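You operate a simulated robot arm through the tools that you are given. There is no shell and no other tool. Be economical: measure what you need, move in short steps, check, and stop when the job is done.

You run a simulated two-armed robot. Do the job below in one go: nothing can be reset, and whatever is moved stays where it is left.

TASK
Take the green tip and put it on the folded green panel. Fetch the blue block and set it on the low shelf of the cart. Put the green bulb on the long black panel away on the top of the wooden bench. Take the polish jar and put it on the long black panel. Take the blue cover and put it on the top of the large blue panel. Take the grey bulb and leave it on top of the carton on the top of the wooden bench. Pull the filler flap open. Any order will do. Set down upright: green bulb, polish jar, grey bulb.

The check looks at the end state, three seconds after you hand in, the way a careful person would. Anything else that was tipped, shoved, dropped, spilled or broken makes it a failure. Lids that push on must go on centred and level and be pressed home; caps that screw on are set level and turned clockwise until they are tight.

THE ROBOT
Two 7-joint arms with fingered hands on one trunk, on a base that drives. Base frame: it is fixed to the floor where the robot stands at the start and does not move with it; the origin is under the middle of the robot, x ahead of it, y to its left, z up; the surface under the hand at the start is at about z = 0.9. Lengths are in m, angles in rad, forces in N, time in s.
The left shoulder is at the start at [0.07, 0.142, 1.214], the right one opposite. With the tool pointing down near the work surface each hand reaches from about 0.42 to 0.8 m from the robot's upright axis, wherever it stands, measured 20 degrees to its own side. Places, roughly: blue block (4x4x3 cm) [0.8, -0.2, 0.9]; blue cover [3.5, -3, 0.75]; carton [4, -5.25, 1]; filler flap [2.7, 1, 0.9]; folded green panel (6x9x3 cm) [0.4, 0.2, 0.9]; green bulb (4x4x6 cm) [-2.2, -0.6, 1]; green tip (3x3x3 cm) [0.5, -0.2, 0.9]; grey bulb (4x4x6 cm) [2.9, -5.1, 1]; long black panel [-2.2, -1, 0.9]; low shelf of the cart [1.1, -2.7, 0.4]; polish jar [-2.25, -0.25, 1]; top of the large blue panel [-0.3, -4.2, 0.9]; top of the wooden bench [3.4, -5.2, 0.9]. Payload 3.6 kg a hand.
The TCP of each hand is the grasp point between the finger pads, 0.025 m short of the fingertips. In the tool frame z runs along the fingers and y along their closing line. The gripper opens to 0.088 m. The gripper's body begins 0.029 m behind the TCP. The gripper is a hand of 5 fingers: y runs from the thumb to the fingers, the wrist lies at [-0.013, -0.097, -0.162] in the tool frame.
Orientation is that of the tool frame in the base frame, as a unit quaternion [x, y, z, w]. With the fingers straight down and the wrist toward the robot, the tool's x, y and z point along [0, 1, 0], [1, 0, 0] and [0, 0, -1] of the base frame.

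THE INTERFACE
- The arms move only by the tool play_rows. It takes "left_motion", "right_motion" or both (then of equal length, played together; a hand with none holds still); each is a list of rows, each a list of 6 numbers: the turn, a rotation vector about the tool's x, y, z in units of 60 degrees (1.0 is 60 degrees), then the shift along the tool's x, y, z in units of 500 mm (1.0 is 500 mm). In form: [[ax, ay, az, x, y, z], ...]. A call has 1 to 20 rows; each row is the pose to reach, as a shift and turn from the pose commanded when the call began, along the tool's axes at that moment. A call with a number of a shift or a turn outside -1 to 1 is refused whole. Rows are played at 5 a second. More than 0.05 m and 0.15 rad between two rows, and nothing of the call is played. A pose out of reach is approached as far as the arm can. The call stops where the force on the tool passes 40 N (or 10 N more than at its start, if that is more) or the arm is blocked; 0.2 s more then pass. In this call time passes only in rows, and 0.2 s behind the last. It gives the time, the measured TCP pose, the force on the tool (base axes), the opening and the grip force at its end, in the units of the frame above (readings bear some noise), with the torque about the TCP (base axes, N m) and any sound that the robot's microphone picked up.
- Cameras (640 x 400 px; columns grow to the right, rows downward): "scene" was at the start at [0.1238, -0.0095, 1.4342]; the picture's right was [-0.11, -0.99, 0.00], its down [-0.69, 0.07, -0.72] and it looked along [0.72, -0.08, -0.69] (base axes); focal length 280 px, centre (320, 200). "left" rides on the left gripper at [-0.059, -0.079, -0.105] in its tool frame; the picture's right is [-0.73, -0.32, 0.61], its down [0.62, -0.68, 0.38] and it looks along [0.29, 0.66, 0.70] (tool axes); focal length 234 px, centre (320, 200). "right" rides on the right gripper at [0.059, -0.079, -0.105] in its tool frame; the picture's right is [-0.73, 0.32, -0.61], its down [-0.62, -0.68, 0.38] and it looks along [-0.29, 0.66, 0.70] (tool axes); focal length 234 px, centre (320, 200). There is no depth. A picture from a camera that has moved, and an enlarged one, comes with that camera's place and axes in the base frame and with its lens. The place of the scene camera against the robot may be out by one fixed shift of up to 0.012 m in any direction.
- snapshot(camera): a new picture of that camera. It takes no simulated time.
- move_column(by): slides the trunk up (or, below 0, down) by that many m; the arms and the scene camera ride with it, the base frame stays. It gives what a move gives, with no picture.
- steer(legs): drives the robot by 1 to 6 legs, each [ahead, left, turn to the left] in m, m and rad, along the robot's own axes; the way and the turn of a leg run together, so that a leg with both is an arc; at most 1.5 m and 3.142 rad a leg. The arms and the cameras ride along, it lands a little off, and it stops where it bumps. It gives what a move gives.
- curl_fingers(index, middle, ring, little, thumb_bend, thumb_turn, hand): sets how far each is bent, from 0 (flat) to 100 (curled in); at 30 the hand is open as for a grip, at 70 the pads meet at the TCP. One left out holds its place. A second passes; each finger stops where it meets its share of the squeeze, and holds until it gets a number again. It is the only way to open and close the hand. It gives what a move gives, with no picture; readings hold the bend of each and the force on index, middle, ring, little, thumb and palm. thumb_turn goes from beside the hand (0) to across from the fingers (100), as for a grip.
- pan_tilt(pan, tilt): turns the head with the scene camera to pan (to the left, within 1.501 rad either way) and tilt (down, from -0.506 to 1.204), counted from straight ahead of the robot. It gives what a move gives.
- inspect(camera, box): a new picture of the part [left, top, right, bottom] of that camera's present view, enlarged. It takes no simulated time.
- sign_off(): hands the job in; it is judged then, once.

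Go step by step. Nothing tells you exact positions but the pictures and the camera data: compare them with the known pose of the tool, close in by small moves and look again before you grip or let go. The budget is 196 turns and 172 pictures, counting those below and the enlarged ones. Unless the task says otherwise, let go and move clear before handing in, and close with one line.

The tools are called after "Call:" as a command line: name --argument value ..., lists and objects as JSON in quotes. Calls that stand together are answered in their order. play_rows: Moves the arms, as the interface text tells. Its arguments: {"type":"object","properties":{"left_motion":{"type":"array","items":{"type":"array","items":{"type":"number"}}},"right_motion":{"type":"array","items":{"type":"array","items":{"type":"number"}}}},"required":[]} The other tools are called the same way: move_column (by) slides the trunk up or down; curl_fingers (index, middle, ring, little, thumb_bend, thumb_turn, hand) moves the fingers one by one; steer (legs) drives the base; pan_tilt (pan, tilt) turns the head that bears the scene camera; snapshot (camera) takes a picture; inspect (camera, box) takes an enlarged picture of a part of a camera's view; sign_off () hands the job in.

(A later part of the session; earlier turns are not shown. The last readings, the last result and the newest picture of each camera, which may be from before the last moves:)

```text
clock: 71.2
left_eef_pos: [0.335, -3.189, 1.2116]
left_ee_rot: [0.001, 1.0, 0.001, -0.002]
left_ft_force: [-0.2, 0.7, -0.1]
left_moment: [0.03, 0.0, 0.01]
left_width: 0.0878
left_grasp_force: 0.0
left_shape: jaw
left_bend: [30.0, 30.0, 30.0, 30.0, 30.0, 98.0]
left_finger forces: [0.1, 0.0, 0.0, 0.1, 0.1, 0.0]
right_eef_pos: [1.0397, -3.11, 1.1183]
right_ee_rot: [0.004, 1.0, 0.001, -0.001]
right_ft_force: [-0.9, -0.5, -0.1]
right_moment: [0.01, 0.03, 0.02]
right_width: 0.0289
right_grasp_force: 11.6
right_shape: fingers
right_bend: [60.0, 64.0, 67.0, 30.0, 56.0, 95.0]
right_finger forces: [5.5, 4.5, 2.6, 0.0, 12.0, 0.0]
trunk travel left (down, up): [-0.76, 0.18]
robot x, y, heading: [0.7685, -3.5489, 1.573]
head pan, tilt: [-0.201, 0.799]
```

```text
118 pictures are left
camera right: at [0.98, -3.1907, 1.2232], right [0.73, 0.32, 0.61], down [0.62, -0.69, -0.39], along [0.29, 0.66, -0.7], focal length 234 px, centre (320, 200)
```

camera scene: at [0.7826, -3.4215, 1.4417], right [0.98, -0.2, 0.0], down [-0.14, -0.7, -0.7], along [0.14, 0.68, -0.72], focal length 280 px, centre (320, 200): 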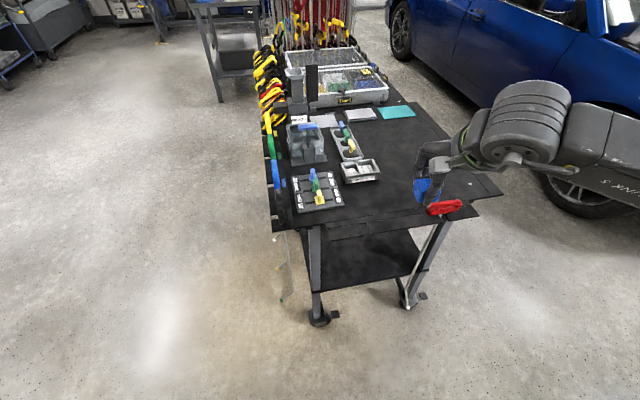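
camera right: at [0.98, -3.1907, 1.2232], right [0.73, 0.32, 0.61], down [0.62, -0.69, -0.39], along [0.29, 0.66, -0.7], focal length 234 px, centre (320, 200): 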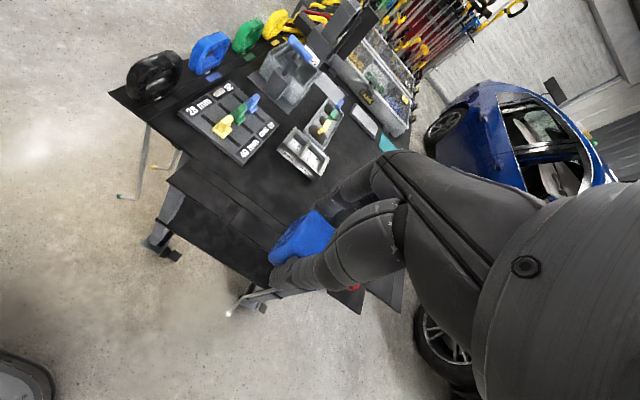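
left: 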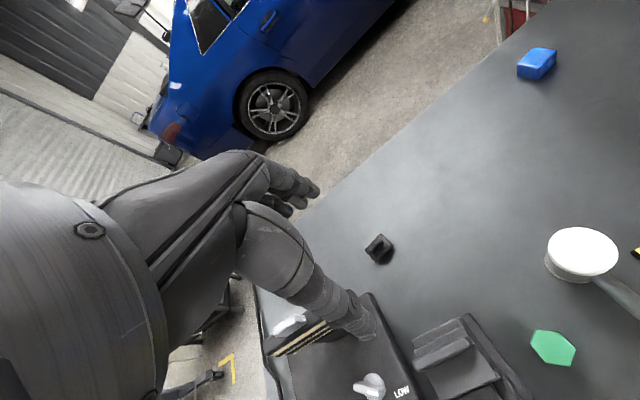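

Clear of the cart's edge. I'll lower the trunk in two steps.

Call:
move_column --by -0.4

Call:
move_column --by -0.25

Call:
snapshot --camera "scene"

Call:
snapshot --camera "right"

```text
clock: 75.1
left_eef_pos: [0.3344, -3.1883, 0.81]
left_ee_rot: [0.001, 1.0, 0.0, 0.0]
left_ft_force: [-0.1, 0.0, 0.5]
left_moment: [0.0, 0.03, 0.02]
left_width: 0.0879
left_grasp_force: 0.0
left_shape: jaw
left_bend: [30.0, 30.0, 30.0, 30.0, 30.0, 98.0]
left_finger forces: [0.0, 0.1, 0.0, 0.0, 0.1, 0.1]
right_eef_pos: [1.0379, -3.1097, 0.7176]
right_ee_rot: [0.004, 1.0, 0.0, 0.0]
right_ft_force: [0.2, -0.3, -0.6]
right_moment: [-0.01, 0.01, 0.01]
right_width: 0.0284
right_grasp_force: 12.6
right_shape: fingers
right_bend: [60.0, 64.0, 67.0, 30.0, 56.0, 95.0]
right_finger forces: [5.5, 4.5, 2.7, 0.1, 12.0, 0.0]
trunk travel left (down, up): [-0.36, 0.58]
robot x, y, heading: [0.7724, -3.5474, 1.568]
head pan, tilt: [-0.201, 0.799]
```

```text
clock: 77.7
left_eef_pos: [0.3349, -3.1893, 0.5592]
left_ee_rot: [0.001, 1.0, 0.0, -0.001]
left_ft_force: [-0.7, 0.3, -0.8]
left_moment: [-0.01, 0.01, 0.01]
left_width: 0.0879
left_grasp_force: 0.0
left_shape: jaw
left_bend: [30.0, 30.0, 30.0, 30.0, 30.0, 98.0]
left_finger forces: [0.0, 0.0, 0.0, 0.0, 0.1, 0.0]
right_eef_pos: [1.0388, -3.1104, 0.469]
right_ee_rot: [0.004, 1.0, 0.0, 0.0]
right_ft_force: [-0.2, 0.1, -1.5]
right_moment: [0.0, 0.02, 0.01]
right_width: 0.0285
right_grasp_force: 12.0
right_shape: fingers
right_bend: [60.0, 64.0, 67.0, 30.0, 56.0, 95.0]
right_finger forces: [5.6, 4.4, 2.6, 0.0, 11.9, 0.1]
trunk travel left (down, up): [-0.11, 0.83]
robot x, y, heading: [0.7695, -3.5515, 1.567]
head pan, tilt: [-0.201, 0.799]
```

```text
117 pictures are left
camera scene: at [0.7807, -3.42, 0.7916], right [0.98, -0.2, 0.0], down [-0.14, -0.7, -0.7], along [0.14, 0.68, -0.72], focal length 280 px, centre (320, 200)
```

scene: 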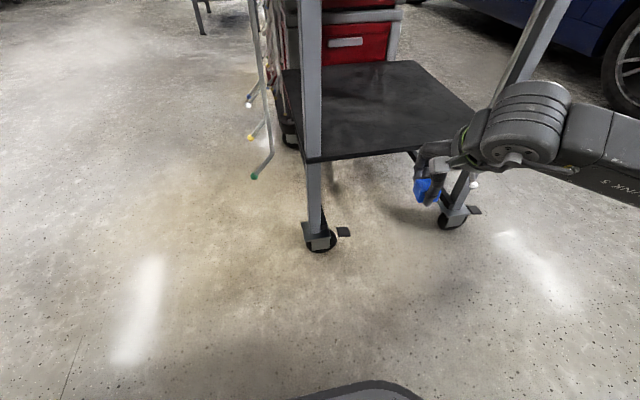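

```text
116 pictures are left
camera right: at [0.9785, -3.1896, 0.5732], right [0.73, 0.32, 0.61], down [0.62, -0.69, -0.38], along [0.29, 0.66, -0.7], focal length 234 px, centre (320, 200)
```

right: 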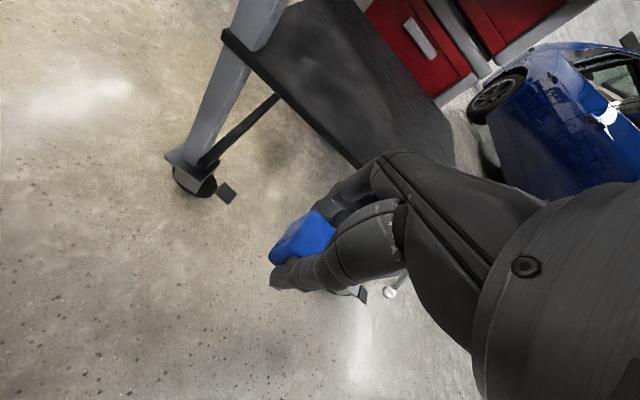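

The shelf top is about z 0.385. I'll drive in 0.18, then extend the arm 0.13 over the shelf.

Call:
steer --legs '[[0.18, 0, 0]]'

Call:
play_rows --right_motion '[[0, 0, 0, 0, 0.08, 0], [0, 0, 0, 0, 0.17, 0], [0, 0, 0, 0, 0.26, 0]]'

Call:
snapshot --camera "scene"

Call:
snapshot --camera "right"

```text
clock: 79.1
left_eef_pos: [0.3345, -3.0107, 0.56]
left_ee_rot: [0.001, 1.0, 0.001, 0.0]
left_ft_force: [-0.5, 0.2, 0.5]
left_moment: [0.01, 0.02, 0.0]
left_width: 0.088
left_grasp_force: 0.0
left_shape: jaw
left_bend: [30.0, 30.0, 30.0, 30.0, 30.0, 98.0]
left_finger forces: [0.0, 0.1, 0.1, 0.1, 0.0, 0.0]
right_eef_pos: [1.0389, -2.9318, 0.4679]
right_ee_rot: [0.003, 1.0, 0.0, 0.0]
right_ft_force: [0.6, -0.4, -0.9]
right_moment: [-0.04, 0.03, 0.01]
right_width: 0.0284
right_grasp_force: 12.5
right_shape: fingers
right_bend: [60.0, 64.0, 67.0, 30.0, 56.0, 95.0]
right_finger forces: [5.5, 4.6, 2.6, 0.0, 12.0, 0.0]
trunk travel left (down, up): [-0.11, 0.83]
robot x, y, heading: [0.7694, -3.3715, 1.569]
head pan, tilt: [-0.201, 0.799]
```

```text
clock: 79.9
left_eef_pos: [0.3356, -3.0116, 0.5592]
left_ee_rot: [0.002, 1.0, 0.0, 0.001]
left_ft_force: [0.7, -0.3, -0.3]
left_moment: [-0.03, -0.02, 0.0]
left_width: 0.0878
left_grasp_force: 0.0
left_shape: jaw
left_bend: [30.0, 30.0, 30.0, 30.0, 30.0, 98.0]
left_finger forces: [0.0, 0.1, 0.0, 0.0, 0.1, 0.1]
right_eef_pos: [1.0389, -2.8009, 0.4694]
right_ee_rot: [0.005, 1.0, 0.0, 0.0]
right_ft_force: [0.9, -0.3, 0.0]
right_moment: [0.01, -0.01, -0.01]
right_width: 0.0284
right_grasp_force: 12.7
right_shape: fingers
right_bend: [60.0, 64.0, 67.0, 30.0, 56.0, 95.0]
right_finger forces: [5.5, 4.5, 2.7, 0.0, 11.8, 0.0]
trunk travel left (down, up): [-0.11, 0.83]
robot x, y, heading: [0.7755, -3.372, 1.568]
head pan, tilt: [-0.201, 0.799]
```

```text
115 pictures are left
camera scene: at [0.7811, -3.243, 0.7915], right [0.98, -0.2, 0.0], down [-0.14, -0.7, -0.7], along [0.14, 0.68, -0.72], focal length 280 px, centre (320, 200)
```

scene: 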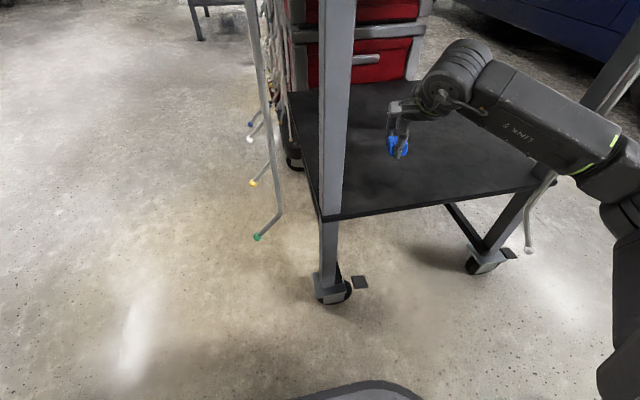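

```text
114 pictures are left
camera right: at [0.9791, -2.8805, 0.5741], right [0.73, 0.32, 0.61], down [0.62, -0.69, -0.38], along [0.3, 0.65, -0.7], focal length 234 px, centre (320, 200)
```

right: 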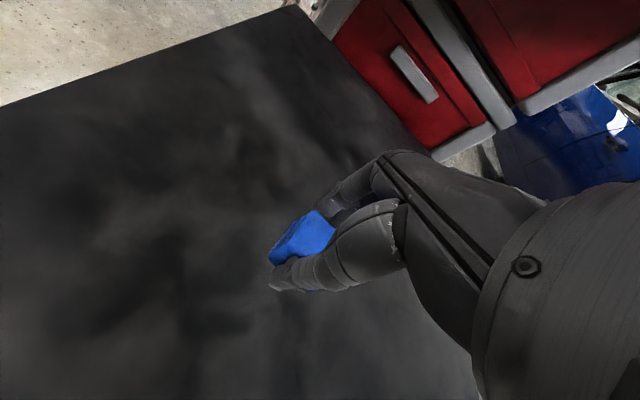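

The block is over the shelf. Lowering.

Call:
play_rows --right_motion '[[0, 0, 0, 0, 0, 0.04], [0, 0, 0, 0, 0, 0.08], [0, 0, 0, 0, 0, 0.09]]'

```text
clock: 80.7
left_eef_pos: [0.3331, -3.0131, 0.5595]
left_ee_rot: [0.002, 1.0, 0.002, 0.002]
left_ft_force: [0.7, -0.1, 0.0]
left_moment: [-0.01, 0.01, -0.02]
left_width: 0.0878
left_grasp_force: 0.1
left_shape: jaw
left_bend: [30.0, 30.0, 30.0, 30.0, 30.0, 98.0]
left_finger forces: [0.0, 0.0, 0.1, 0.0, 0.1, 0.1]
right_eef_pos: [1.0387, -2.8013, 0.4269]
right_ee_rot: [0.003, 1.0, 0.005, 0.0]
right_ft_force: [1.8, 4.5, 20.3]
right_moment: [0.33, -0.09, -0.01]
right_width: 0.0285
right_grasp_force: 19.2
right_shape: fingers
right_bend: [60.0, 63.0, 67.0, 30.0, 56.0, 95.0]
right_finger forces: [7.0, 15.3, 3.0, 0.1, 13.1, 0.0]
trunk travel left (down, up): [-0.11, 0.83]
robot x, y, heading: [0.7725, -3.3742, 1.567]
head pan, tilt: [-0.201, 0.799]
```

Contact at z 0.427. I'll ease up 2 mm and release.

Call:
play_rows --right_motion '[[0, 0, 0, 0, 0, -0.004]]'

Call:
curl_fingers --hand "right" --index 34 --middle 34 --ring 34 --thumb_bend 34

Call:
play_rows --right_motion '[[0, 0, 0, 0, 0, -0.04], [0, 0, 0, 0, 0, -0.1], [0, 0, 0, 0, 0, -0.14]]'

Call:
snapshot --camera "right"

```text
clock: 81.1
left_eef_pos: [0.3342, -3.0115, 0.5591]
left_ee_rot: [0.001, 1.0, 0.001, 0.0]
left_ft_force: [-0.1, -0.5, 0.4]
left_moment: [0.0, 0.01, 0.0]
left_width: 0.0881
left_grasp_force: 0.1
left_shape: jaw
left_bend: [30.0, 30.0, 30.0, 30.0, 30.0, 98.0]
left_finger forces: [0.0, 0.1, 0.0, 0.0, 0.0, 0.0]
right_eef_pos: [1.0376, -2.8027, 0.428]
right_ee_rot: [0.003, 1.0, 0.004, 0.0]
right_ft_force: [-1.1, 7.5, 18.4]
right_moment: [0.45, -0.1, 0.05]
right_width: 0.0285
right_grasp_force: 18.7
right_shape: fingers
right_bend: [60.0, 62.0, 67.0, 30.0, 57.0, 95.0]
right_finger forces: [7.8, 16.6, 2.3, 0.0, 11.3, 0.1]
trunk travel left (down, up): [-0.11, 0.83]
robot x, y, heading: [0.7735, -3.371, 1.569]
head pan, tilt: [-0.201, 0.799]
```

```text
clock: 82.1
left_eef_pos: [0.3349, -3.0117, 0.5589]
left_ee_rot: [0.002, 1.0, 0.001, 0.001]
left_ft_force: [0.8, 0.6, 0.1]
left_moment: [-0.01, 0.02, 0.0]
left_width: 0.0876
left_grasp_force: 0.0
left_shape: jaw
left_bend: [30.0, 30.0, 30.0, 30.0, 30.0, 98.0]
left_finger forces: [0.1, 0.0, 0.1, 0.0, 0.0, 0.0]
right_eef_pos: [1.0384, -2.803, 0.4257]
right_ee_rot: [0.003, 1.0, 0.001, 0.0]
right_ft_force: [-0.8, -3.6, 8.6]
right_moment: [0.22, -0.05, -0.04]
right_width: 0.0762
right_grasp_force: 4.4
right_shape: fingers
right_bend: [34.0, 37.0, 34.0, 30.0, 34.0, 97.0]
right_finger forces: [0.2, 8.3, 0.1, 0.0, 0.0, 0.0]
trunk travel left (down, up): [-0.11, 0.83]
robot x, y, heading: [0.7715, -3.373, 1.567]
head pan, tilt: [-0.201, 0.799]
```

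```text
clock: 82.9
left_eef_pos: [0.3341, -3.0112, 0.5603]
left_ee_rot: [0.002, 1.0, 0.001, 0.001]
left_ft_force: [-0.2, -0.4, -0.2]
left_moment: [-0.02, -0.01, 0.01]
left_width: 0.0881
left_grasp_force: 0.1
left_shape: jaw
left_bend: [30.0, 30.0, 30.0, 30.0, 30.0, 98.0]
left_finger forces: [0.1, 0.1, 0.1, 0.1, 0.0, 0.1]
right_eef_pos: [1.0385, -2.8027, 0.4947]
right_ee_rot: [0.004, 1.0, 0.0, -0.001]
right_ft_force: [-0.4, 0.4, 0.5]
right_moment: [0.0, 0.02, -0.01]
right_width: 0.0761
right_grasp_force: 0.1
right_shape: fingers
right_bend: [34.0, 34.0, 34.0, 30.0, 34.0, 97.0]
right_finger forces: [0.1, 0.0, 0.0, 0.0, 0.0, 0.1]
trunk travel left (down, up): [-0.11, 0.83]
robot x, y, heading: [0.7742, -3.3703, 1.567]
head pan, tilt: [-0.201, 0.799]
```

```text
113 pictures are left
camera right: at [0.9792, -2.8823, 0.6006], right [0.73, 0.32, 0.61], down [0.62, -0.69, -0.38], along [0.29, 0.66, -0.7], focal length 234 px, centre (320, 200)
```

right: 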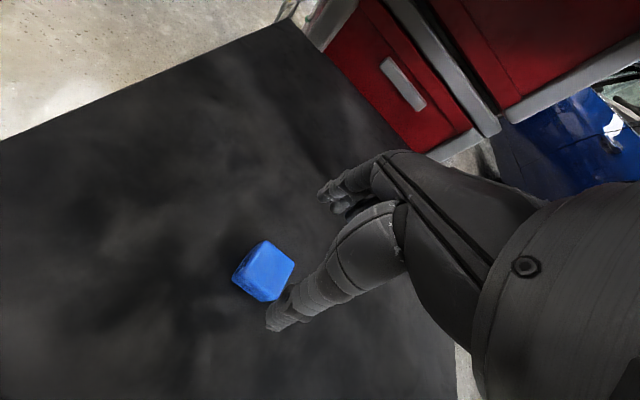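

The blue block is on the low shelf. I'll withdraw the arm, back out and raise the trunk; then go to the bench near x ≈ -2.2.

Call:
play_rows --right_motion '[[0, 0, 0, 0, -0.09, 0], [0, 0, 0, 0, -0.18, 0], [0, 0, 0, 0, -0.26, 0]]'

Call:
steer --legs '[[-0.2, 0, 0]]'

Call:
snapshot --camera "scene"

Call:
move_column --by 0.4

Call:
move_column --by 0.25

```text
clock: 83.7
left_eef_pos: [0.3352, -3.012, 0.5604]
left_ee_rot: [0.003, 1.0, 0.0, 0.0]
left_ft_force: [-0.5, -0.1, -1.0]
left_moment: [0.02, -0.03, 0.0]
left_width: 0.0878
left_grasp_force: 0.1
left_shape: jaw
left_bend: [30.0, 30.0, 30.0, 30.0, 30.0, 98.0]
left_finger forces: [0.0, 0.0, 0.0, 0.0, 0.0, 0.0]
right_eef_pos: [1.0389, -2.9328, 0.495]
right_ee_rot: [0.005, 1.0, -0.001, 0.0]
right_ft_force: [0.5, -1.2, 0.4]
right_moment: [0.0, -0.02, 0.01]
right_width: 0.0762
right_grasp_force: 0.1
right_shape: fingers
right_bend: [34.0, 34.0, 34.0, 30.0, 34.0, 97.0]
right_finger forces: [0.0, 0.0, 0.0, 0.1, 0.0, 0.1]
trunk travel left (down, up): [-0.11, 0.83]
robot x, y, heading: [0.7767, -3.3706, 1.571]
head pan, tilt: [-0.201, 0.799]
```

```text
clock: 85.3
left_eef_pos: [0.3341, -3.2138, 0.5592]
left_ee_rot: [0.0, 1.0, 0.0, 0.0]
left_ft_force: [-0.2, 0.8, -0.2]
left_moment: [0.01, 0.03, 0.02]
left_width: 0.0879
left_grasp_force: 0.0
left_shape: jaw
left_bend: [30.0, 30.0, 30.0, 30.0, 30.0, 98.0]
left_finger forces: [0.0, 0.0, 0.0, 0.0, 0.0, 0.0]
right_eef_pos: [1.0376, -3.132, 0.4959]
right_ee_rot: [0.003, 1.0, 0.001, 0.0]
right_ft_force: [0.1, 0.0, 0.4]
right_moment: [0.01, -0.05, 0.0]
right_width: 0.0763
right_grasp_force: 0.0
right_shape: fingers
right_bend: [34.0, 34.0, 34.0, 30.0, 34.0, 97.0]
right_finger forces: [0.1, 0.1, 0.1, 0.1, 0.1, 0.0]
trunk travel left (down, up): [-0.11, 0.83]
robot x, y, heading: [0.7721, -3.5725, 1.567]
head pan, tilt: [-0.201, 0.799]
```

```text
112 pictures are left
camera scene: at [0.7807, -3.4441, 0.7916], right [0.98, -0.2, 0.0], down [-0.14, -0.7, -0.7], along [0.14, 0.68, -0.72], focal length 280 px, centre (320, 200)
```

scene: 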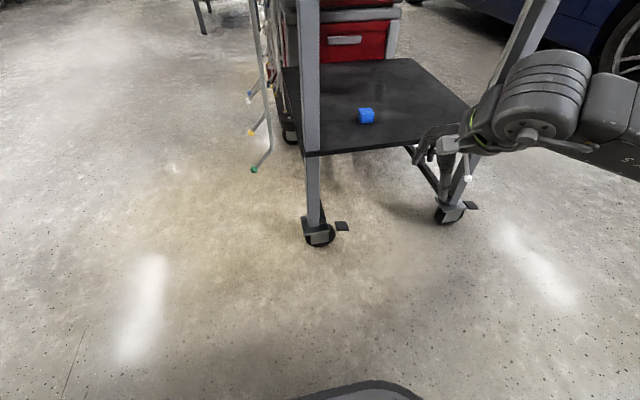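

```text
clock: 89.2
left_eef_pos: [0.333, -3.2135, 0.9598]
left_ee_rot: [0.0, 1.0, 0.0, 0.0]
left_ft_force: [0.4, 0.0, 0.6]
left_moment: [-0.02, 0.01, -0.02]
left_width: 0.088
left_grasp_force: 0.0
left_shape: jaw
left_bend: [30.0, 30.0, 30.0, 30.0, 30.0, 98.0]
left_finger forces: [0.0, 0.1, 0.0, 0.0, 0.0, 0.1]
right_eef_pos: [1.038, -3.1335, 0.896]
right_ee_rot: [0.003, 1.0, 0.0, 0.0]
right_ft_force: [0.2, 0.0, 0.5]
right_moment: [-0.04, 0.02, 0.02]
right_width: 0.076
right_grasp_force: 0.1
right_shape: fingers
right_bend: [34.0, 34.0, 34.0, 30.0, 34.0, 97.0]
right_finger forces: [0.0, 0.0, 0.1, 0.1, 0.1, 0.0]
trunk travel left (down, up): [-0.51, 0.43]
robot x, y, heading: [0.7739, -3.5706, 1.572]
head pan, tilt: [-0.201, 0.799]
```

```text
clock: 91.8
left_eef_pos: [0.3348, -3.2132, 1.2094]
left_ee_rot: [0.0, 1.0, 0.0, 0.0]
left_ft_force: [0.4, 0.6, 0.1]
left_moment: [0.02, 0.01, 0.02]
left_width: 0.0878
left_grasp_force: 0.0
left_shape: jaw
left_bend: [30.0, 30.0, 30.0, 30.0, 30.0, 98.0]
left_finger forces: [0.1, 0.0, 0.0, 0.1, 0.0, 0.1]
right_eef_pos: [1.0377, -3.1336, 1.1444]
right_ee_rot: [0.003, 1.0, 0.0, 0.0]
right_ft_force: [0.4, -0.3, 1.0]
right_moment: [0.01, 0.03, -0.02]
right_width: 0.076
right_grasp_force: 0.0
right_shape: fingers
right_bend: [34.0, 34.0, 34.0, 30.0, 34.0, 97.0]
right_finger forces: [0.0, 0.0, 0.1, 0.0, 0.0, 0.1]
trunk travel left (down, up): [-0.76, 0.18]
robot x, y, heading: [0.7741, -3.5728, 1.573]
head pan, tilt: [-0.201, 0.799]
```

The block rests on the shelf. I'll drive to about [-1.0, -0.97] and face the bench at -x.

Call:
steer --legs '[[0, 1.45, 0], [0, 0.33, 0], [1.3, 0, 0], [1.3, 0, 0], [0, 0, 1.57]]'

Call:
pan_tilt --pan 0.0 --tilt 0.45

Call:
snapshot --camera "scene"

```text
clock: 117.0
left_eef_pos: [-1.4063, -1.4173, 1.2093]
left_ee_rot: [-0.702, 0.712, 0.0, 0.0]
left_ft_force: [0.4, -0.8, -0.7]
left_moment: [0.02, -0.01, 0.0]
left_width: 0.0882
left_grasp_force: 0.1
left_shape: jaw
left_bend: [30.0, 30.0, 30.0, 30.0, 30.0, 98.0]
left_finger forces: [0.1, 0.1, 0.0, 0.1, 0.0, 0.0]
right_eef_pos: [-1.4787, -0.7142, 1.1446]
right_ee_rot: [-0.701, 0.713, 0.001, 0.0]
right_ft_force: [0.1, -0.5, 0.1]
right_moment: [-0.02, 0.0, -0.01]
right_width: 0.076
right_grasp_force: 0.0
right_shape: fingers
right_bend: [34.0, 34.0, 34.0, 30.0, 34.0, 97.0]
right_finger forces: [0.0, 0.0, 0.0, 0.1, 0.0, 0.1]
trunk travel left (down, up): [-0.76, 0.18]
robot x, y, heading: [-1.0455, -0.9852, 3.126]
head pan, tilt: [-0.201, 0.799]
```

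```text
clock: 117.8
left_eef_pos: [-1.4088, -1.418, 1.2098]
left_ee_rot: [-0.703, 0.711, 0.0, 0.0]
left_ft_force: [0.5, 0.4, -0.6]
left_moment: [0.0, -0.03, 0.02]
left_width: 0.088
left_grasp_force: 0.0
left_shape: jaw
left_bend: [30.0, 30.0, 30.0, 30.0, 30.0, 98.0]
left_finger forces: [0.1, 0.0, 0.1, 0.0, 0.0, 0.1]
right_eef_pos: [-1.4778, -0.7136, 1.1446]
right_ee_rot: [-0.7, 0.714, 0.0, 0.0]
right_ft_force: [-0.2, 0.2, 0.0]
right_moment: [-0.03, 0.0, 0.01]
right_width: 0.0763
right_grasp_force: 0.1
right_shape: fingers
right_bend: [34.0, 34.0, 34.0, 30.0, 34.0, 97.0]
right_finger forces: [0.0, 0.0, 0.0, 0.0, 0.1, 0.0]
trunk travel left (down, up): [-0.76, 0.18]
robot x, y, heading: [-1.0445, -0.985, 3.13]
head pan, tilt: [0.0, 0.45]
```

```text
111 pictures are left
camera scene: at [-1.1927, -0.9826, 1.4719], right [0.01, 1.0, 0.0], down [0.44, -0.01, -0.9], along [-0.9, 0.01, -0.44], focal length 280 px, centre (320, 200)
```

scene: 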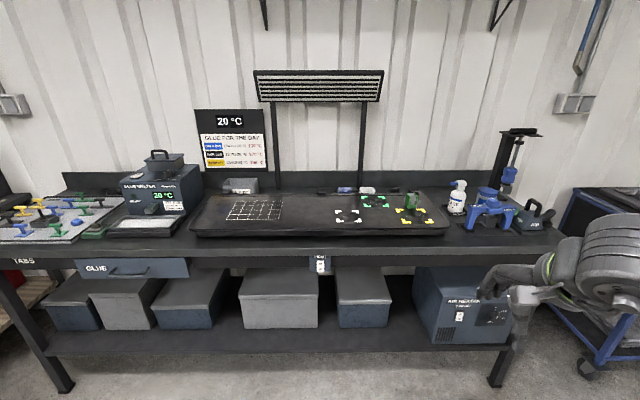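

Call:
inspect --camera "scene" --box '[310, 160, 560, 260]'

Call:
inspect --camera "scene" --box '[180, 160, 350, 260]'

```text
2.56 times, centred on (435, 210) of scene
camera zoom: at [-1.1927, -0.9826, 1.4719], right [0.01, 1.0, 0.0], down [0.44, -0.01, -0.9], along [-0.9, 0.01, -0.44], focal length 717 px, centre (26, 174)
```

zoom: 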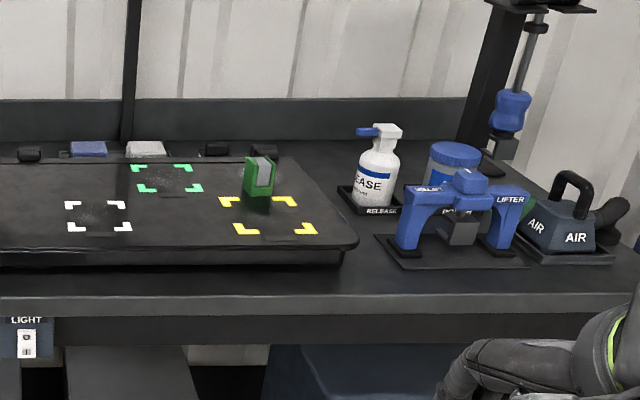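

```text
3.76 times, centred on (265, 210) of scene
camera zoom: at [-1.1927, -0.9826, 1.4719], right [0.01, 1.0, 0.0], down [0.44, -0.01, -0.9], along [-0.9, 0.01, -0.44], focal length 1054 px, centre (527, 162)
```

zoom: 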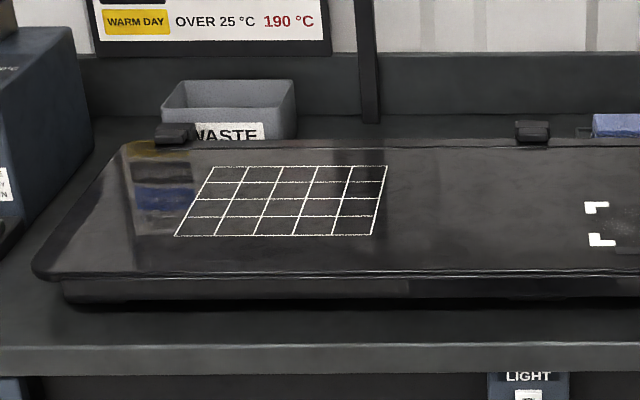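

The green bulb stands on the long black panel at about [-2.19, -0.61]. The polish jar, with a blue lid, is behind the blue lifter at about [-2.22, -0.29]. I'll drive closer.

Call:
steer --legs '[[0, -0.5, 0.01], [0.42, 0, 0]]'

Call:
pan_tilt --pan -0.25 --tilt 0.6

Call:
snapshot --camera "scene"

Call:
snapshot --camera "right"

```text
clock: 122.9
left_eef_pos: [-1.8224, -0.9263, 1.2086]
left_ee_rot: [-0.705, 0.709, 0.001, -0.001]
left_ft_force: [0.8, -0.8, -0.6]
left_moment: [-0.02, -0.01, 0.04]
left_width: 0.0879
left_grasp_force: 0.1
left_shape: jaw
left_bend: [30.0, 30.0, 30.0, 30.0, 30.0, 98.0]
left_finger forces: [0.1, 0.0, 0.1, 0.1, 0.0, 0.1]
right_eef_pos: [-1.8961, -0.2214, 1.1456]
right_ee_rot: [-0.703, 0.712, 0.0, 0.0]
right_ft_force: [0.6, 0.0, -0.7]
right_moment: [-0.03, -0.01, 0.0]
right_width: 0.0761
right_grasp_force: 0.1
right_shape: fingers
right_bend: [34.0, 34.0, 34.0, 30.0, 34.0, 97.0]
right_finger forces: [0.0, 0.0, 0.0, 0.0, 0.1, 0.1]
trunk travel left (down, up): [-0.76, 0.18]
robot x, y, heading: [-1.4607, -0.491, 3.136]
head pan, tilt: [0.0, 0.45]
```

```text
clock: 123.7
left_eef_pos: [-1.8234, -0.9248, 1.2102]
left_ee_rot: [-0.705, 0.709, 0.0, 0.0]
left_ft_force: [-0.2, -0.1, -0.9]
left_moment: [-0.01, 0.01, 0.01]
left_width: 0.0878
left_grasp_force: 0.1
left_shape: jaw
left_bend: [30.0, 30.0, 30.0, 30.0, 30.0, 98.0]
left_finger forces: [0.0, 0.1, 0.0, 0.0, 0.0, 0.1]
right_eef_pos: [-1.8983, -0.2219, 1.1441]
right_ee_rot: [-0.703, 0.711, 0.001, 0.001]
right_ft_force: [0.0, 0.0, 0.3]
right_moment: [0.03, 0.04, -0.03]
right_width: 0.076
right_grasp_force: 0.0
right_shape: fingers
right_bend: [34.0, 34.0, 34.0, 30.0, 34.0, 97.0]
right_finger forces: [0.1, 0.0, 0.0, 0.0, 0.0, 0.0]
trunk travel left (down, up): [-0.76, 0.18]
robot x, y, heading: [-1.4612, -0.4857, 3.137]
head pan, tilt: [-0.25, 0.6]
```

```text
108 pictures are left
camera scene: at [-1.6048, -0.467, 1.4584], right [0.25, 0.97, 0.0], down [0.55, -0.14, -0.83], along [-0.8, 0.21, -0.56], focal length 280 px, centre (320, 200)
```

scene: 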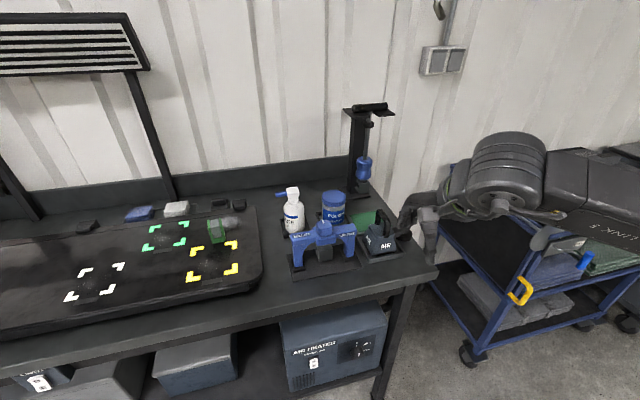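

```text
107 pictures are left
camera right: at [-1.8199, -0.2814, 1.2506], right [-0.31, 0.73, 0.61], down [0.69, 0.62, -0.38], along [-0.65, 0.3, -0.7], focal length 234 px, centre (320, 200)
```

right: 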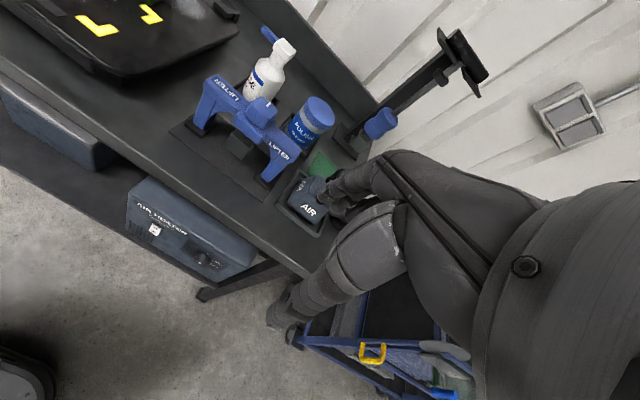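

Call:
inspect --camera "right" --box '[160, 20, 400, 220]'

Call:
inspect --camera "scene" --box '[260, 170, 420, 280]'

```text
2.00 times, centred on (280, 120) of right
camera zoom: at [-1.8199, -0.2814, 1.2506], right [-0.31, 0.73, 0.61], down [0.69, 0.62, -0.38], along [-0.65, 0.3, -0.7], focal length 468 px, centre (400, 360)
```

zoom: 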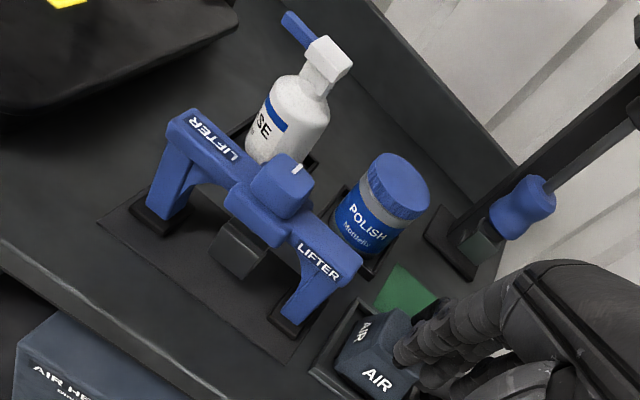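

```text
3.64 times, centred on (340, 225) of scene
camera zoom: at [-1.6048, -0.467, 1.4584], right [0.25, 0.97, 0.0], down [0.55, -0.14, -0.83], along [-0.8, 0.21, -0.56], focal length 1018 px, centre (247, 109)
```

zoom: 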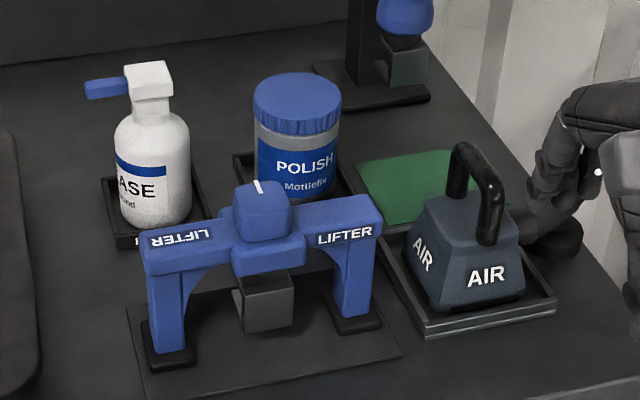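

The jar, about 7 cm wide, is at about [-2.26, -0.25] with its lid top near z 0.98 and room around it. I'll drive forward 0.14 and bring the right hand above it.

Call:
steer --legs '[[0.14, 0, 0]]'

Call:
play_rows --right_motion '[[0, 0, 0, 0.014, 0.09, 0], [0, 0, 0, 0.028, 0.18, 0], [0, 0, 0, 0.042, 0.27, 0], [0, 0, 0, 0.056, 0.36, 0.03]]'

Call:
curl_fingers --hand "right" --index 30 --middle 30 --ring 30 --thumb_bend 30

Call:
snapshot --camera "right"

Call:
snapshot --camera "scene"

```text
clock: 125.0
left_eef_pos: [-1.9607, -0.9242, 1.21]
left_ee_rot: [-0.704, 0.71, 0.001, 0.0]
left_ft_force: [0.5, 0.0, 0.1]
left_moment: [-0.01, 0.03, 0.01]
left_width: 0.0878
left_grasp_force: 0.0
left_shape: jaw
left_bend: [30.0, 30.0, 30.0, 30.0, 30.0, 98.0]
left_finger forces: [0.0, 0.0, 0.0, 0.0, 0.0, 0.0]
right_eef_pos: [-2.0355, -0.2203, 1.1469]
right_ee_rot: [-0.703, 0.711, 0.002, -0.001]
right_ft_force: [-0.3, 0.2, 0.4]
right_moment: [-0.01, 0.0, -0.05]
right_width: 0.0764
right_grasp_force: 0.0
right_shape: fingers
right_bend: [34.0, 34.0, 34.0, 30.0, 34.0, 97.0]
right_finger forces: [0.1, 0.0, 0.1, 0.0, 0.0, 0.0]
trunk travel left (down, up): [-0.76, 0.18]
robot x, y, heading: [-1.5979, -0.4872, 3.139]
head pan, tilt: [-0.25, 0.6]
```

```text
clock: 126.0
left_eef_pos: [-1.9644, -0.926, 1.2085]
left_ee_rot: [-0.705, 0.71, 0.0, 0.0]
left_ft_force: [-0.5, 0.7, -1.2]
left_moment: [0.0, 0.01, 0.0]
left_width: 0.0878
left_grasp_force: 0.2
left_shape: jaw
left_bend: [30.0, 30.0, 30.0, 30.0, 30.0, 98.0]
left_finger forces: [0.1, 0.0, 0.0, 0.1, 0.0, 0.0]
right_eef_pos: [-2.2195, -0.2458, 1.131]
right_ee_rot: [-0.703, 0.711, 0.0, 0.002]
right_ft_force: [-0.5, 0.5, 0.1]
right_moment: [0.03, -0.02, 0.01]
right_width: 0.0762
right_grasp_force: 0.1
right_shape: fingers
right_bend: [34.0, 34.0, 34.0, 30.0, 34.0, 97.0]
right_finger forces: [0.0, 0.1, 0.0, 0.0, 0.0, 0.0]
trunk travel left (down, up): [-0.76, 0.18]
robot x, y, heading: [-1.6017, -0.491, 3.136]
head pan, tilt: [-0.25, 0.6]
```

```text
clock: 127.0
left_eef_pos: [-1.9624, -0.9255, 1.2099]
left_ee_rot: [-0.704, 0.71, 0.001, 0.0]
left_ft_force: [-0.5, 0.2, -1.3]
left_moment: [-0.01, 0.01, -0.01]
left_width: 0.0877
left_grasp_force: 0.0
left_shape: jaw
left_bend: [30.0, 30.0, 30.0, 30.0, 30.0, 98.0]
left_finger forces: [0.0, 0.1, 0.1, 0.1, 0.0, 0.0]
right_eef_pos: [-2.2176, -0.2447, 1.1305]
right_ee_rot: [-0.702, 0.712, -0.001, 0.0]
right_ft_force: [0.1, -0.2, -0.2]
right_moment: [0.0, 0.0, 0.0]
right_width: 0.0843
right_grasp_force: 0.1
right_shape: fingers
right_bend: [30.0, 30.0, 30.0, 30.0, 30.0, 97.0]
right_finger forces: [0.1, 0.1, 0.0, 0.0, 0.0, 0.1]
trunk travel left (down, up): [-0.76, 0.18]
robot x, y, heading: [-1.6004, -0.4842, 3.134]
head pan, tilt: [-0.25, 0.6]
```

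```text
104 pictures are left
camera right: at [-2.1393, -0.306, 1.2359], right [-0.31, 0.73, 0.61], down [0.69, 0.62, -0.38], along [-0.65, 0.3, -0.7], focal length 234 px, centre (320, 200)
```

right: 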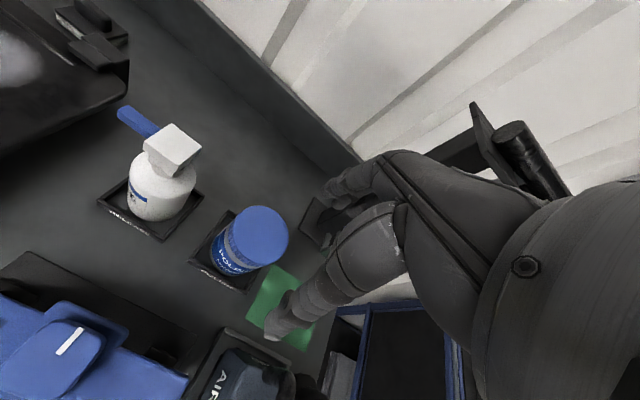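

```text
103 pictures are left
camera scene: at [-1.7441, -0.4662, 1.4584], right [0.25, 0.97, 0.0], down [0.55, -0.14, -0.82], along [-0.8, 0.21, -0.57], focal length 280 px, centre (320, 200)
```

scene: 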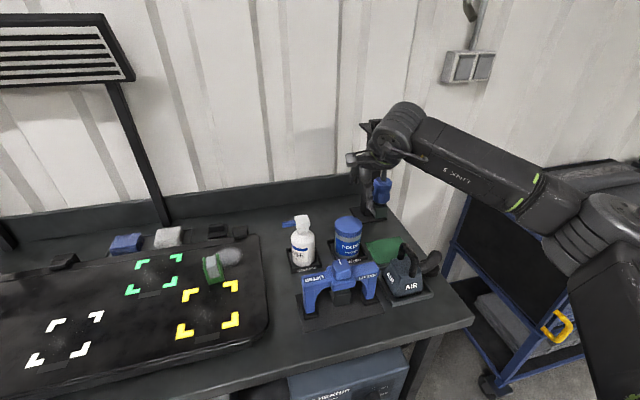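

The lid is about 6 cm wide, at about [-2.276, -0.249] with its top near z 0.97. I'll move over it and come down part way.

Call:
play_rows --right_motion '[[0, 0, 0, 0.004, 0.06, 0.03], [0, 0, 0, 0.008, 0.115, 0.1], [0, 0, 0, 0.008, 0.115, 0.17]]'

Call:
snapshot --camera "right"

Call:
inspect --camera "scene" --box '[270, 100, 470, 320]'

```text
clock: 127.8
left_eef_pos: [-1.9621, -0.9247, 1.2098]
left_ee_rot: [-0.704, 0.71, 0.001, -0.001]
left_ft_force: [0.5, 0.0, -0.5]
left_moment: [0.03, 0.0, -0.01]
left_width: 0.088
left_grasp_force: 0.1
left_shape: jaw
left_bend: [30.0, 30.0, 30.0, 30.0, 30.0, 98.0]
left_finger forces: [0.1, 0.1, 0.0, 0.1, 0.0, 0.0]
right_eef_pos: [-2.2749, -0.2488, 1.0432]
right_ee_rot: [-0.703, 0.711, 0.001, -0.002]
right_ft_force: [0.7, -0.4, -0.2]
right_moment: [-0.01, 0.07, -0.01]
right_width: 0.0845
right_grasp_force: 0.1
right_shape: fingers
right_bend: [30.0, 30.0, 30.0, 30.0, 30.0, 97.0]
right_finger forces: [0.0, 0.0, 0.0, 0.0, 0.0, 0.0]
trunk travel left (down, up): [-0.76, 0.18]
robot x, y, heading: [-1.6014, -0.4868, 3.138]
head pan, tilt: [-0.25, 0.6]
```

```text
102 pictures are left
camera right: at [-2.1973, -0.3093, 1.1484], right [-0.31, 0.73, 0.61], down [0.69, 0.62, -0.38], along [-0.65, 0.3, -0.7], focal length 234 px, centre (320, 200)
```

right: 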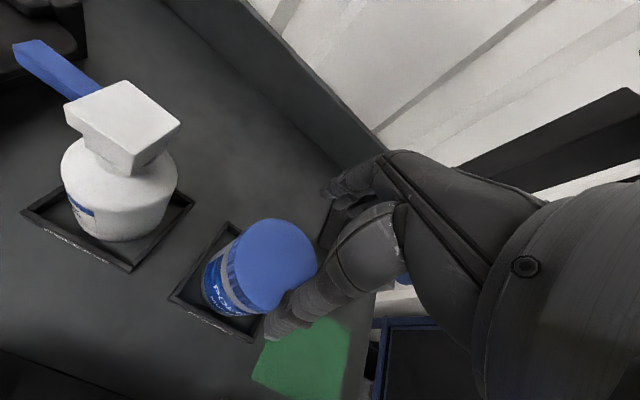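

```text
1.82 times, centred on (370, 210) of scene
camera zoom: at [-1.7435, -0.4653, 1.4585], right [0.25, 0.97, 0.0], down [0.55, -0.14, -0.83], along [-0.8, 0.21, -0.56], focal length 509 px, centre (229, 182)
```

zoom: 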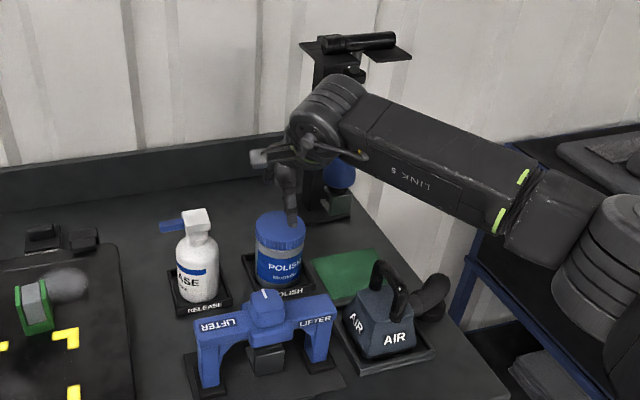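

Offset is about 8 mm in y. I'll correct it and lower to just at the lid.

Call:
play_rows --right_motion '[[0, 0, 0, -0.016, 0.006, 0.02], [0, 0, 0, -0.016, 0.006, 0.075]]'

Call:
snapshot --camera "right"

Call:
inspect --camera "scene" --box '[320, 150, 420, 260]'

```text
clock: 128.4
left_eef_pos: [-1.9621, -0.9246, 1.2091]
left_ee_rot: [-0.705, 0.709, 0.0, 0.0]
left_ft_force: [-0.2, 0.2, 0.4]
left_moment: [0.02, 0.02, 0.0]
left_width: 0.088
left_grasp_force: 0.1
left_shape: jaw
left_bend: [30.0, 30.0, 30.0, 30.0, 30.0, 98.0]
left_finger forces: [0.0, 0.0, 0.0, 0.0, 0.0, 0.0]
right_eef_pos: [-2.2781, -0.2405, 1.0073]
right_ee_rot: [-0.703, 0.712, 0.001, 0.0]
right_ft_force: [0.0, 0.4, -0.4]
right_moment: [0.02, 0.04, 0.0]
right_width: 0.0847
right_grasp_force: 0.1
right_shape: fingers
right_bend: [30.0, 30.0, 30.0, 30.0, 30.0, 97.0]
right_finger forces: [0.1, 0.1, 0.0, 0.0, 0.1, 0.2]
trunk travel left (down, up): [-0.76, 0.18]
robot x, y, heading: [-1.6012, -0.4884, 3.136]
head pan, tilt: [-0.25, 0.6]
```

```text
100 pictures are left
camera right: at [-2.2002, -0.301, 1.1123], right [-0.31, 0.73, 0.61], down [0.69, 0.62, -0.38], along [-0.65, 0.3, -0.7], focal length 234 px, centre (320, 200)
```

right: 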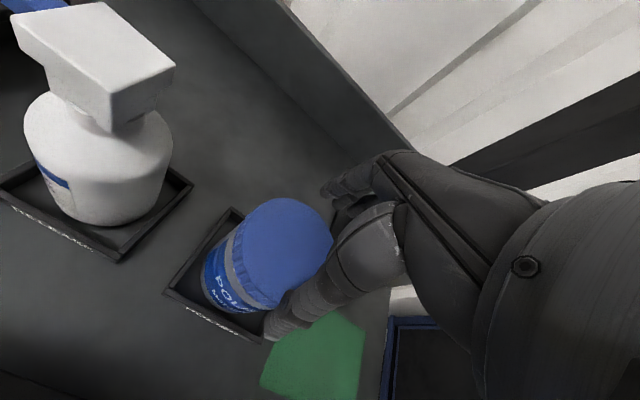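

```text
3.64 times, centred on (370, 205) of scene
camera zoom: at [-1.7443, -0.4657, 1.4584], right [0.25, 0.97, 0.0], down [0.55, -0.14, -0.82], along [-0.8, 0.21, -0.57], focal length 1018 px, centre (138, 182)
```

zoom: 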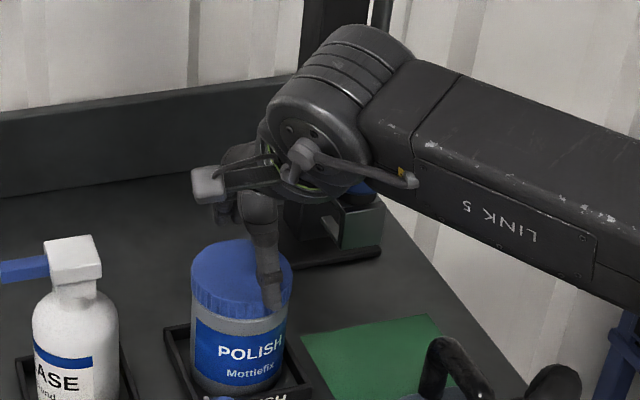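

The hand is centred within about 4 mm. I'll descend in stages, watching the force.

Call:
play_rows --right_motion '[[0, 0, 0, 0.004, 0.0, 0.02], [0, 0, 0, 0.004, 0.0, 0.05]]'

Call:
snapshot --camera "right"

```text
clock: 129.0
left_eef_pos: [-1.9619, -0.9241, 1.2099]
left_ee_rot: [-0.705, 0.709, 0.0, 0.001]
left_ft_force: [0.9, 0.0, -0.8]
left_moment: [0.01, 0.04, -0.02]
left_width: 0.0878
left_grasp_force: 0.0
left_shape: jaw
left_bend: [30.0, 30.0, 30.0, 30.0, 30.0, 98.0]
left_finger forces: [0.0, 0.0, 0.0, 0.0, 0.1, 0.1]
right_eef_pos: [-2.2775, -0.2438, 0.9827]
right_ee_rot: [-0.703, 0.711, 0.0, 0.0]
right_ft_force: [-0.1, 0.7, 0.4]
right_moment: [0.06, -0.02, -0.01]
right_width: 0.0853
right_grasp_force: 1.0
right_shape: fingers
right_bend: [30.0, 30.0, 30.0, 30.0, 29.0, 97.0]
right_finger forces: [0.0, 0.0, 0.0, 0.1, 0.7, 0.0]
trunk travel left (down, up): [-0.76, 0.18]
robot x, y, heading: [-1.6005, -0.4905, 3.137]
head pan, tilt: [-0.25, 0.6]
```

```text
98 pictures are left
camera right: at [-2.1995, -0.3048, 1.0883], right [-0.31, 0.73, 0.61], down [0.69, 0.62, -0.38], along [-0.65, 0.3, -0.7], focal length 234 px, centre (320, 200)
```

right: 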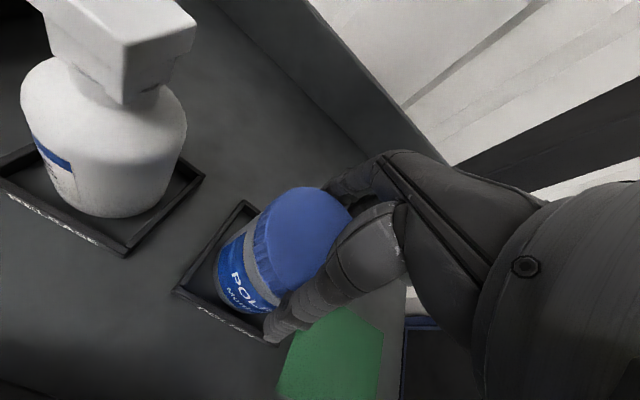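

The thumb just brushes the lid, so I'll shift 4 mm towards the robot and go down.

Call:
play_rows --right_motion '[[0, 0, 0, 0, -0.009, 0.0], [0, 0, 0, 0, -0.009, 0.025], [0, 0, 0, 0, -0.009, 0.05]]'

Call:
snapshot --camera "right"

```text
clock: 129.8
left_eef_pos: [-1.9577, -0.9269, 1.2107]
left_ee_rot: [-0.705, 0.709, 0.002, -0.001]
left_ft_force: [0.3, 0.1, -0.4]
left_moment: [0.03, 0.04, 0.03]
left_width: 0.0879
left_grasp_force: 0.1
left_shape: jaw
left_bend: [30.0, 30.0, 30.0, 30.0, 30.0, 98.0]
left_finger forces: [0.0, 0.0, 0.0, 0.1, 0.1, 0.1]
right_eef_pos: [-2.2709, -0.245, 0.9641]
right_ee_rot: [-0.704, 0.71, 0.004, -0.005]
right_ft_force: [-8.1, 0.7, 26.9]
right_moment: [-0.15, 0.95, -0.06]
right_width: 0.0963
right_grasp_force: 12.3
right_shape: fingers
right_bend: [22.0, 30.0, 30.0, 30.0, 29.0, 97.0]
right_finger forces: [25.0, 0.1, 0.0, 0.0, 0.4, 0.0]
trunk travel left (down, up): [-0.76, 0.18]
robot x, y, heading: [-1.6026, -0.4906, 3.136]
head pan, tilt: [-0.25, 0.6]
```

```text
97 pictures are left
camera right: at [-2.1918, -0.3048, 1.0689], right [-0.31, 0.73, 0.61], down [0.68, 0.62, -0.39], along [-0.66, 0.3, -0.69], focal length 234 px, centre (320, 200)
```

right: 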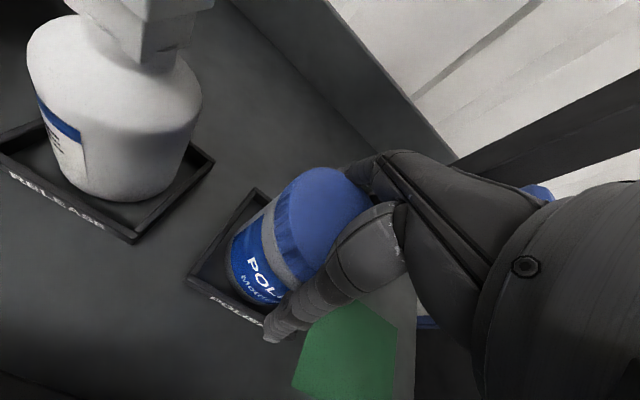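

The index finger is sitting on the lid's rim. I'll go back up, open all digits wider and retry.

Call:
play_rows --right_motion '[[0, 0, 0, 0, 0.0, -0.03], [0, 0, 0, 0, 0.0, -0.09]]'

Call:
curl_fingers --hand "right" --index 14 --middle 14 --ring 14 --little 14 --thumb_bend 20

Call:
snapshot --camera "right"

```text
clock: 130.4
left_eef_pos: [-1.9601, -0.9253, 1.2102]
left_ee_rot: [-0.705, 0.71, 0.001, 0.0]
left_ft_force: [0.4, 0.7, 0.1]
left_moment: [-0.01, 0.02, 0.01]
left_width: 0.0877
left_grasp_force: 0.0
left_shape: jaw
left_bend: [30.0, 30.0, 30.0, 30.0, 30.0, 98.0]
left_finger forces: [0.1, 0.0, 0.0, 0.1, 0.0, 0.0]
right_eef_pos: [-2.2708, -0.2425, 1.0032]
right_ee_rot: [-0.703, 0.711, 0.0, -0.001]
right_ft_force: [-0.1, 0.2, 1.1]
right_moment: [-0.01, -0.03, 0.03]
right_width: 0.0852
right_grasp_force: 0.1
right_shape: fingers
right_bend: [30.0, 30.0, 30.0, 30.0, 30.0, 97.0]
right_finger forces: [0.1, 0.1, 0.1, 0.1, 0.0, 0.0]
trunk travel left (down, up): [-0.76, 0.18]
robot x, y, heading: [-1.6013, -0.4886, 3.136]
head pan, tilt: [-0.25, 0.6]
```

```text
clock: 131.4
left_eef_pos: [-1.9624, -0.9243, 1.2097]
left_ee_rot: [-0.704, 0.71, 0.0, 0.0]
left_ft_force: [-0.4, 0.7, 0.0]
left_moment: [0.02, -0.01, 0.01]
left_width: 0.0881
left_grasp_force: 0.1
left_shape: jaw
left_bend: [30.0, 30.0, 30.0, 30.0, 30.0, 98.0]
left_finger forces: [0.1, 0.1, 0.0, 0.0, 0.0, 0.0]
right_eef_pos: [-2.2728, -0.2425, 1.0041]
right_ee_rot: [-0.703, 0.711, 0.0, 0.0]
right_ft_force: [0.2, -0.3, 0.2]
right_moment: [-0.03, 0.02, 0.03]
right_width: 0.11
right_grasp_force: 0.2
right_shape: fingers
right_bend: [14.0, 14.0, 14.0, 14.0, 20.0, 97.0]
right_finger forces: [0.1, 0.0, 0.0, 0.0, 0.1, 0.1]
trunk travel left (down, up): [-0.76, 0.18]
robot x, y, heading: [-1.6011, -0.4855, 3.14]
head pan, tilt: [-0.25, 0.6]
```

```text
96 pictures are left
camera right: at [-2.1954, -0.3028, 1.1084], right [-0.31, 0.73, 0.61], down [0.69, 0.62, -0.38], along [-0.65, 0.3, -0.7], focal length 234 px, centre (320, 200)
```

right: 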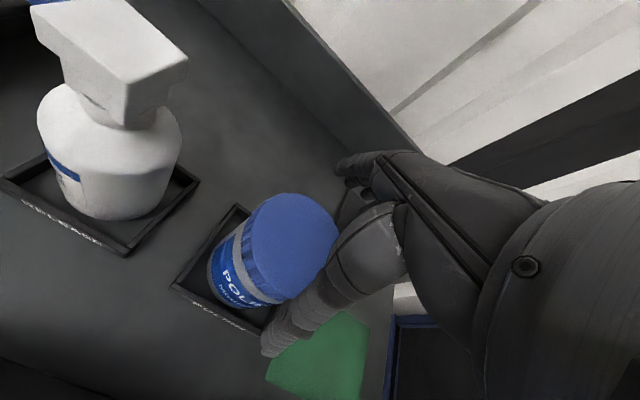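

Opened to 11 cm. Descending again.

Call:
play_rows --right_motion '[[0, 0, 0, 0, 0.004, 0.03], [0, 0, 0, 0, 0.006, 0.06], [0, 0, 0, 0, 0.006, 0.09]]'

Call:
snapshot --camera "right"

```text
clock: 132.2
left_eef_pos: [-1.9597, -0.9256, 1.2115]
left_ee_rot: [-0.705, 0.709, 0.001, -0.001]
left_ft_force: [0.6, -0.2, 0.1]
left_moment: [0.01, 0.03, 0.01]
left_width: 0.0882
left_grasp_force: 0.0
left_shape: jaw
left_bend: [30.0, 30.0, 30.0, 30.0, 30.0, 98.0]
left_finger forces: [0.0, 0.0, 0.0, 0.1, 0.0, 0.0]
right_eef_pos: [-2.2745, -0.2442, 0.9592]
right_ee_rot: [-0.703, 0.711, 0.002, -0.001]
right_ft_force: [2.5, 0.1, 5.2]
right_moment: [0.06, -0.14, 0.03]
right_width: 0.1127
right_grasp_force: 2.8
right_shape: fingers
right_bend: [14.0, 14.0, 14.0, 14.0, 19.0, 97.0]
right_finger forces: [0.0, 0.1, 0.0, 0.0, 4.8, 0.1]
trunk travel left (down, up): [-0.76, 0.18]
robot x, y, heading: [-1.5964, -0.4856, 3.14]
head pan, tilt: [-0.25, 0.6]
```

```text
95 pictures are left
camera right: at [-2.1963, -0.3046, 1.0647], right [-0.31, 0.73, 0.61], down [0.69, 0.62, -0.39], along [-0.66, 0.3, -0.69], focal length 234 px, centre (320, 200)
```

right: 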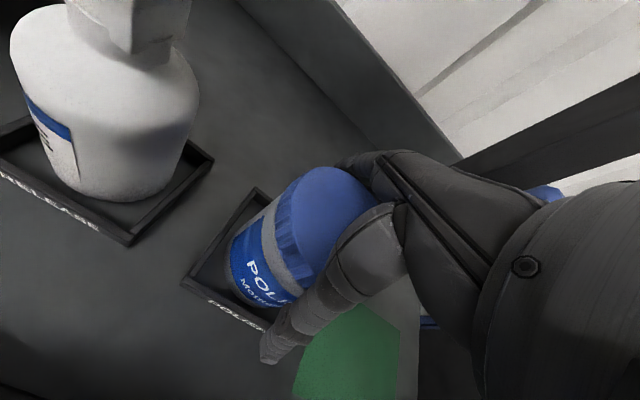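

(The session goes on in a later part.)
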